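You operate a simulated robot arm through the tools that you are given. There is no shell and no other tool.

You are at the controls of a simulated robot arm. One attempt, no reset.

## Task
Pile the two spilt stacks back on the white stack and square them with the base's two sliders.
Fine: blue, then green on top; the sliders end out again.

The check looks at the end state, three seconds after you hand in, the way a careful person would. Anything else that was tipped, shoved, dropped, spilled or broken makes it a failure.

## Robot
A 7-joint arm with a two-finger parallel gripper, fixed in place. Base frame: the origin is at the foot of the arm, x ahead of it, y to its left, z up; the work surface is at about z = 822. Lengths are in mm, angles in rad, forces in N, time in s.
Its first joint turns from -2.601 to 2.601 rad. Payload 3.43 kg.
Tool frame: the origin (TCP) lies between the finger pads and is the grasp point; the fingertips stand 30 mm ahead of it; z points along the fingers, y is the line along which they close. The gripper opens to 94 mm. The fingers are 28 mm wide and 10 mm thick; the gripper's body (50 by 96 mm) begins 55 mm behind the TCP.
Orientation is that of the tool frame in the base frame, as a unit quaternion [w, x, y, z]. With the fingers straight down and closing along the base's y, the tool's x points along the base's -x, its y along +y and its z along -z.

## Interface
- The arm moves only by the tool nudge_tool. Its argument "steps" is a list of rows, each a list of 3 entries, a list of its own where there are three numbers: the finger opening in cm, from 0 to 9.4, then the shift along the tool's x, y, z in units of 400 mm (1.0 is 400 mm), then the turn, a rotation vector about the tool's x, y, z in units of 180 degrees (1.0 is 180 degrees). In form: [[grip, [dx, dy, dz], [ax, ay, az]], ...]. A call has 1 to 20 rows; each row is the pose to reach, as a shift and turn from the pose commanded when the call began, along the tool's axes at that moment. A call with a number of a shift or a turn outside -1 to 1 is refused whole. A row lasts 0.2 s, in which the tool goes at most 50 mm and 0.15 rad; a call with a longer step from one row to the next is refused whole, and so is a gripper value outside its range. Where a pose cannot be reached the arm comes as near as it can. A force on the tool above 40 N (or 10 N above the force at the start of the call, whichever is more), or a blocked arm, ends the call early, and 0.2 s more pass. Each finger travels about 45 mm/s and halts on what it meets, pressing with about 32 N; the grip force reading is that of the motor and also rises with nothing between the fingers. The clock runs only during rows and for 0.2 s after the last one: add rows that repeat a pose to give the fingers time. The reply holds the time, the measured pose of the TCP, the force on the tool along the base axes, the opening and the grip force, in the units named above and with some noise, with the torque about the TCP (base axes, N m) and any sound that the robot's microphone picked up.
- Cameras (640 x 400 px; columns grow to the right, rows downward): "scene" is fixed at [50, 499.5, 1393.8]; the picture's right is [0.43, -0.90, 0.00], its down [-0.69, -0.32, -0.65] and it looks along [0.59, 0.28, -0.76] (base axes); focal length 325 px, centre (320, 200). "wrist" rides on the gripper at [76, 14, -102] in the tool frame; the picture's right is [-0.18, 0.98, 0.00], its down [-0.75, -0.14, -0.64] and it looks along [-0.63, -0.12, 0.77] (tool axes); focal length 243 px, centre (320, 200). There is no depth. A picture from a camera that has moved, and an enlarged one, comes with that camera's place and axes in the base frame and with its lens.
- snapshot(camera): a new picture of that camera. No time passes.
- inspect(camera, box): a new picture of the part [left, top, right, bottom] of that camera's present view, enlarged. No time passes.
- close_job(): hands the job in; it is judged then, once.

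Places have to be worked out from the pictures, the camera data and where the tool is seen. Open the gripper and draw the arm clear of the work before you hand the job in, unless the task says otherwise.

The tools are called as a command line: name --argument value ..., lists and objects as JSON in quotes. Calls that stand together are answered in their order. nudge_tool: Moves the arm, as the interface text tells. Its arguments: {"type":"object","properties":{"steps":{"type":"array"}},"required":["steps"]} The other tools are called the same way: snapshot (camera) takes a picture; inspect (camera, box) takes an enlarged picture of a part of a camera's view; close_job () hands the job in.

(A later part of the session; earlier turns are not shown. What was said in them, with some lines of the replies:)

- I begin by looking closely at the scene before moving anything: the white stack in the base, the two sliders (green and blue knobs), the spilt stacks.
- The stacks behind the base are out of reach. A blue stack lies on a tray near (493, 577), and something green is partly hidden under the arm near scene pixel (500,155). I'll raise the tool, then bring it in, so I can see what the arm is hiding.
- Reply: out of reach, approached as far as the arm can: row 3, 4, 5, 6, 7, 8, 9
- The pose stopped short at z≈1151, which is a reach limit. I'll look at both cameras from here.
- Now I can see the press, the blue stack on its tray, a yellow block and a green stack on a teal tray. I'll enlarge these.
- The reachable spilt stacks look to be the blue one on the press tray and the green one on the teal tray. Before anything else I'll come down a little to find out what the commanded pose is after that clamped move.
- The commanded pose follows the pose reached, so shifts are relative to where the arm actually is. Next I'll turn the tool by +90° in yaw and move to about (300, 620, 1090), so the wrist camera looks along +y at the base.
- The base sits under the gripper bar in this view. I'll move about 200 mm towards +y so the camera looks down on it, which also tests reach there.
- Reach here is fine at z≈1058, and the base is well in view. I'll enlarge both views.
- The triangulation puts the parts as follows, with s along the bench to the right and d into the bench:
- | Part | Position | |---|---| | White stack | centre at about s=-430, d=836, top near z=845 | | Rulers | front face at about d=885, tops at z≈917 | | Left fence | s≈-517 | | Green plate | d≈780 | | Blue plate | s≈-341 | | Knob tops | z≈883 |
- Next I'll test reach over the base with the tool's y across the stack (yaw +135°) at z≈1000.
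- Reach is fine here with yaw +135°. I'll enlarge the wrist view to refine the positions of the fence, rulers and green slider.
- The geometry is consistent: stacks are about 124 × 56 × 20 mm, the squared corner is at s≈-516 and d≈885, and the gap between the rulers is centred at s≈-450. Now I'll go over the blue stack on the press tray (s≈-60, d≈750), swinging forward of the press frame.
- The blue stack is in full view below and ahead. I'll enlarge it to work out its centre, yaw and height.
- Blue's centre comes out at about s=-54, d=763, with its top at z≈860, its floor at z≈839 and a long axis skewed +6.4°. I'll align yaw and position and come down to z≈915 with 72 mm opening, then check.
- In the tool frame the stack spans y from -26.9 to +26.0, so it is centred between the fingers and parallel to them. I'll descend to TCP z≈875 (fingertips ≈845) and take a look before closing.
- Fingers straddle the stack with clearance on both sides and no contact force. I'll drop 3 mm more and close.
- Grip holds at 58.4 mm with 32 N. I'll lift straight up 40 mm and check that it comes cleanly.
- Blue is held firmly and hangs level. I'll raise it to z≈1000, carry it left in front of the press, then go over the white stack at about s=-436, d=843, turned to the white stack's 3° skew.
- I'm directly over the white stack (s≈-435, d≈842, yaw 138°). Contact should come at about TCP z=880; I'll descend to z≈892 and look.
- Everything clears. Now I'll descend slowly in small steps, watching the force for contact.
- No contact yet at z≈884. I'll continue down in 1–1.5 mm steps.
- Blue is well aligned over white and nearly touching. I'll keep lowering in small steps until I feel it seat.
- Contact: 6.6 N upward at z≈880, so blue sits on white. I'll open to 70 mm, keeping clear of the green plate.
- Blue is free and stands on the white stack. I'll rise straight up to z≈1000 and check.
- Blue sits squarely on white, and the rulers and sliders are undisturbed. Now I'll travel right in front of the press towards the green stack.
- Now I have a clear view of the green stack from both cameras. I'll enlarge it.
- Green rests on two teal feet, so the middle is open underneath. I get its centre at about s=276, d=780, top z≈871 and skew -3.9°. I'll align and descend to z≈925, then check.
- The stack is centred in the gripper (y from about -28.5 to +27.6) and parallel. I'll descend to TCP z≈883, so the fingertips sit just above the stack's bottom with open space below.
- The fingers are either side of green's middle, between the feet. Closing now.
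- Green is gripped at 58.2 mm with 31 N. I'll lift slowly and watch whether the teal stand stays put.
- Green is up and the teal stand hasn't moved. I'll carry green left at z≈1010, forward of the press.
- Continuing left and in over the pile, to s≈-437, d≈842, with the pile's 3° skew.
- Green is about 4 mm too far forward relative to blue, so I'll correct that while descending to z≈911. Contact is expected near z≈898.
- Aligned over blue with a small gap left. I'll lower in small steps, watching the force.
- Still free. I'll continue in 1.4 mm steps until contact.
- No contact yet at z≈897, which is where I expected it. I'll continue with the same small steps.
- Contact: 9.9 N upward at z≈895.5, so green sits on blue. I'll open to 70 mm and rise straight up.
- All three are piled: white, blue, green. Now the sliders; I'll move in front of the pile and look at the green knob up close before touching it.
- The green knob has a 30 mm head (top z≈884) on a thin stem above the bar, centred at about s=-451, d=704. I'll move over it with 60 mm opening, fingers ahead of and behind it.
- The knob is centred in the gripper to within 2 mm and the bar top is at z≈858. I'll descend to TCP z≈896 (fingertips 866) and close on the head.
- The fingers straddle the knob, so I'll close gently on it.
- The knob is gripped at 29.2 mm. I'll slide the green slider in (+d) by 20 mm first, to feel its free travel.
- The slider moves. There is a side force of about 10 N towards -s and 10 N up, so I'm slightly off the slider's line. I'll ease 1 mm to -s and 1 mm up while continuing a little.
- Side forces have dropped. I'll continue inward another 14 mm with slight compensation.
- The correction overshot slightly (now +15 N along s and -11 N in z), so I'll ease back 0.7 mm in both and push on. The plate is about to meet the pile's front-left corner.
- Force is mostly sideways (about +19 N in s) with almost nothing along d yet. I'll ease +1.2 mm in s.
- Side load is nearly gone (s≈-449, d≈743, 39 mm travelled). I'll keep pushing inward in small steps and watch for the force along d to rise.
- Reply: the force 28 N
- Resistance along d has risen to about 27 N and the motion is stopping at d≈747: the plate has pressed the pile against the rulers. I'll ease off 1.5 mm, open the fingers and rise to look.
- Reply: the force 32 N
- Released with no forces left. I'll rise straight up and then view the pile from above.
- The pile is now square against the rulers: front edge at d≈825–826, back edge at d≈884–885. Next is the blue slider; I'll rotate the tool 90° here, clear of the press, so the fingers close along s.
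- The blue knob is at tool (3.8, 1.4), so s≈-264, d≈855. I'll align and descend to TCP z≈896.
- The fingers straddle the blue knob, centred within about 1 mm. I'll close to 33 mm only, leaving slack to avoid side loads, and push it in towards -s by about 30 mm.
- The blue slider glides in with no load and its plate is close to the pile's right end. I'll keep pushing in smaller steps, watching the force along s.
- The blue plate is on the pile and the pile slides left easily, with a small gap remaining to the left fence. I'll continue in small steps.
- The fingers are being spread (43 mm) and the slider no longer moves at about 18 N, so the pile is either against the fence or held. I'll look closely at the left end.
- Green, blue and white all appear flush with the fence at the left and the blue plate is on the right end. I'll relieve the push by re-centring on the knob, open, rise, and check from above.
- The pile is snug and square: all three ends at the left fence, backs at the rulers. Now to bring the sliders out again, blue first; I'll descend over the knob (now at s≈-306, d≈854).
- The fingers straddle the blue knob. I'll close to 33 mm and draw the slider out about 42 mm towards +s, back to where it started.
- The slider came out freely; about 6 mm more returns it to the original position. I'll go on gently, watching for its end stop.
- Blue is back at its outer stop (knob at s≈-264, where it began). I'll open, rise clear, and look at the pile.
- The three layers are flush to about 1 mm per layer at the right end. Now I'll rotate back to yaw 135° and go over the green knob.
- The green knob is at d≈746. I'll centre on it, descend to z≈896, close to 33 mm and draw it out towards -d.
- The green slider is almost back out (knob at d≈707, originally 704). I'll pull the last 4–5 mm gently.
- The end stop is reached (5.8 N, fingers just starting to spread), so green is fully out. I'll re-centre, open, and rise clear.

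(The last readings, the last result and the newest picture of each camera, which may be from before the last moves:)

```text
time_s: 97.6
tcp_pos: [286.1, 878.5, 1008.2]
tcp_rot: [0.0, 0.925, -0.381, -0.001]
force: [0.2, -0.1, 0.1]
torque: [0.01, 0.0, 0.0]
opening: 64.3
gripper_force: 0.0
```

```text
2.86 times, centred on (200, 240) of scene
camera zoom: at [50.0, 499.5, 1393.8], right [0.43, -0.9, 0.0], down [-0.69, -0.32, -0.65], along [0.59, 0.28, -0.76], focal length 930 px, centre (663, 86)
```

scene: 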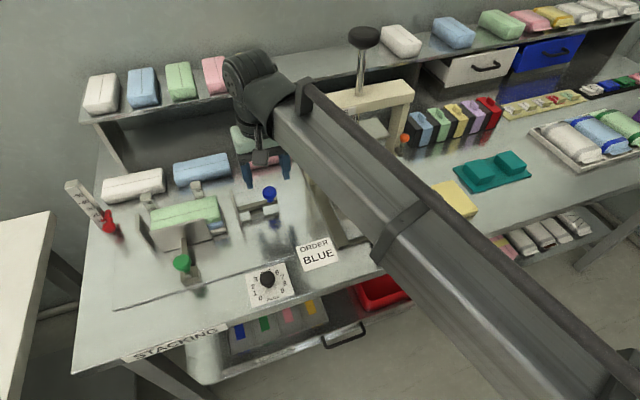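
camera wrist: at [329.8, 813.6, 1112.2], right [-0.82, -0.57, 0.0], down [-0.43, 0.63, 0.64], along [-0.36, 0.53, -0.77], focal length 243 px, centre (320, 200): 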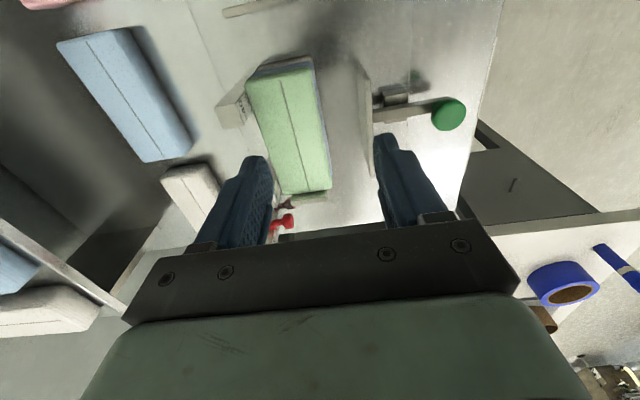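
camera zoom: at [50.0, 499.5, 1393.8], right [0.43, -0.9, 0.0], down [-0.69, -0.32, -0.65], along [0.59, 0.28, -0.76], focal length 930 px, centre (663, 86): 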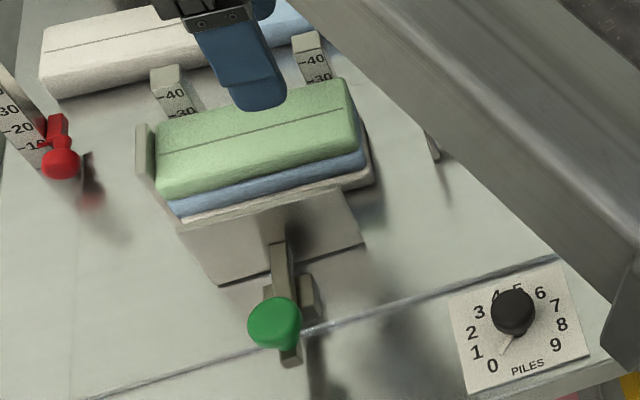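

The green slider is out. Now a close look at the pile's front and corners to verify the squareness.

inspect --camera "scene" --box '[145, 190, 245, 260]'

inspect --camera "wrist" --box '[230, 40, 350, 140]'

inspect --camera "wrist" --box '[240, 120, 380, 230]'

```text
5.71 times, centred on (195, 225) of scene
camera zoom: at [50.0, 499.5, 1393.8], right [0.43, -0.9, 0.0], down [-0.69, -0.32, -0.65], along [0.59, 0.28, -0.76], focal length 1859 px, centre (1034, 57)
```

zoom: 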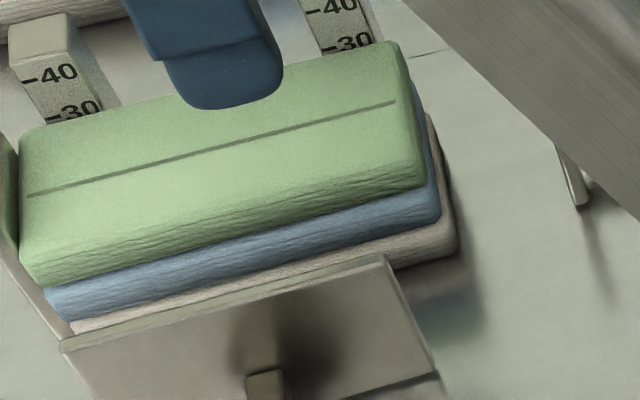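

```text
4.00 times, centred on (290, 90) of wrist
camera zoom: at [329.8, 813.6, 1112.2], right [-0.82, -0.57, 0.0], down [-0.43, 0.63, 0.64], along [-0.36, 0.53, -0.77], focal length 970 px, centre (440, 640)
```

zoom: 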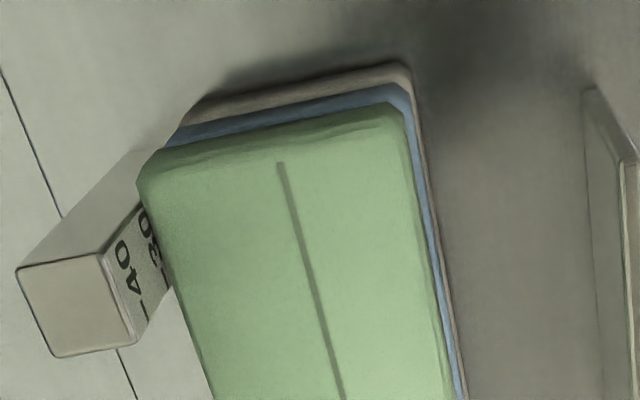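

```text
3.64 times, centred on (310, 175) of wrist
camera zoom: at [329.8, 813.6, 1112.2], right [-0.82, -0.57, 0.0], down [-0.43, 0.63, 0.64], along [-0.36, 0.53, -0.77], focal length 882 px, centre (356, 291)
```

zoom: 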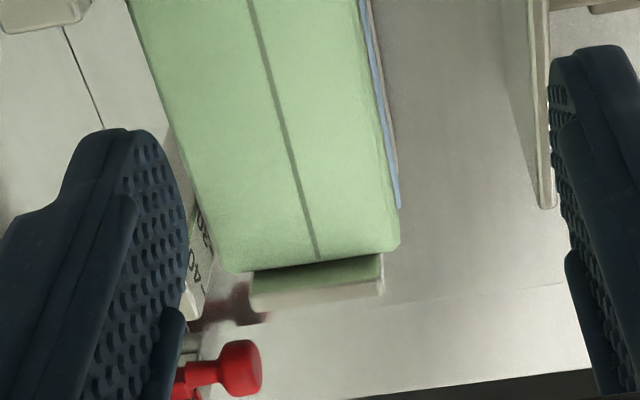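

All three layers measure flush to about 1 mm: right ends at s from -384 to -385.4, fronts at d≈825. Both sliders are out, so I'll open fully and draw the arm up and clear, forward of the bench items.

nudge_tool --steps '[[6.4, [0, 0.03, -0.05], [0, 0, 0]], [6.4, [0.05, 0.08, -0.1], [0, 0, 0]], [8.0, [0.12, 0.14, -0.125], [0, 0, 0]], [9.4, [0.2, 0.2, -0.125], [0, 0, 0]], [9.4, [0.28, 0.26, -0.125], [0, 0, 0]], [9.4, [0.36, 0.309, -0.125], [0, 0, 0]], [9.4, [0.455, 0.309, -0.125], [0, 0, 0]], [9.4, [0.5475, 0.309, -0.125], [0, 0, 0]], [9.4, [0.5475, 0.309, -0.125], [0, 0, 0]]]'

snapshot --camera "scene"

inspect --camera "scene" --box '[80, 130, 320, 320]'

```text
time_s: 99.6
tcp_pos: [356.1, 636.5, 1060.9]
tcp_rot: [-0.001, 0.924, -0.381, 0.0]
force: [0.3, -0.4, -0.5]
torque: [-0.02, -0.01, 0.01]
opening: 94.1
gripper_force: 0.0
```

```text
taken
```

scene: 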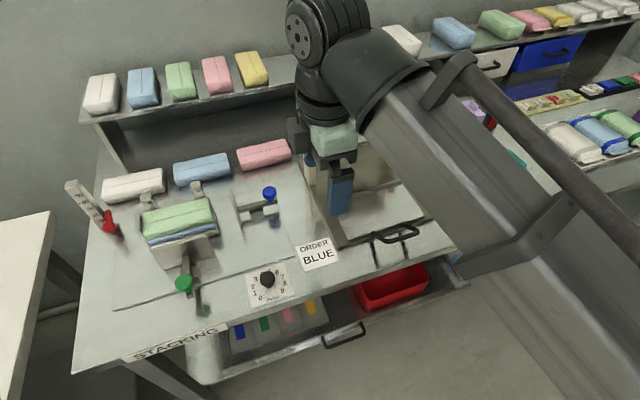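

```text
2.11 times, centred on (200, 225) of scene
camera zoom: at [50.0, 499.5, 1393.8], right [0.43, -0.9, 0.0], down [-0.69, -0.32, -0.65], along [0.59, 0.28, -0.76], focal length 685 px, centre (573, 147)
```

zoom: 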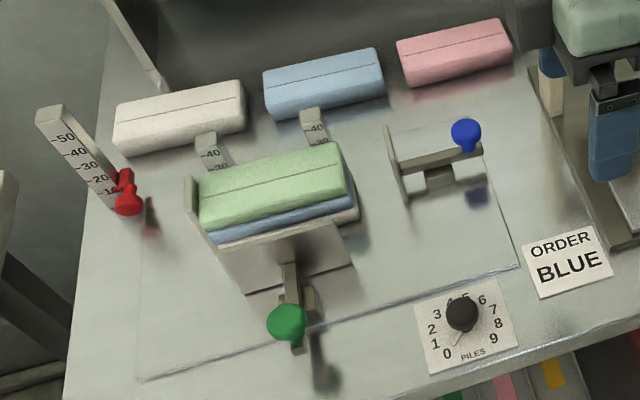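

The pile stands white–blue–green, square in the corner. Both slider knobs are back at their original outer positions, nothing else has moved, and the arm is clear with the gripper open. Handing in.

close_job

```text
The job is handed in.
```

The two spilt stacks are back on the white stack, blue first and green on top. I squared all three with the base's sliders and handed the job in.

- **Pile:** It sits against the rulers. In the pictures the three layers are flush to about 1 mm at the right end and the front. The left ends are at the fence, but I could not measure that side as closely.
- **Sliders:** I pushed the green slider in, then the blue one. I then drew both back to their outer stops, and the knobs are where they started.
- **Rest of the bench:** The last pictures showed nothing else moved, including the teal stand and the press tray. The gripper is open and the arm is clear of the work.
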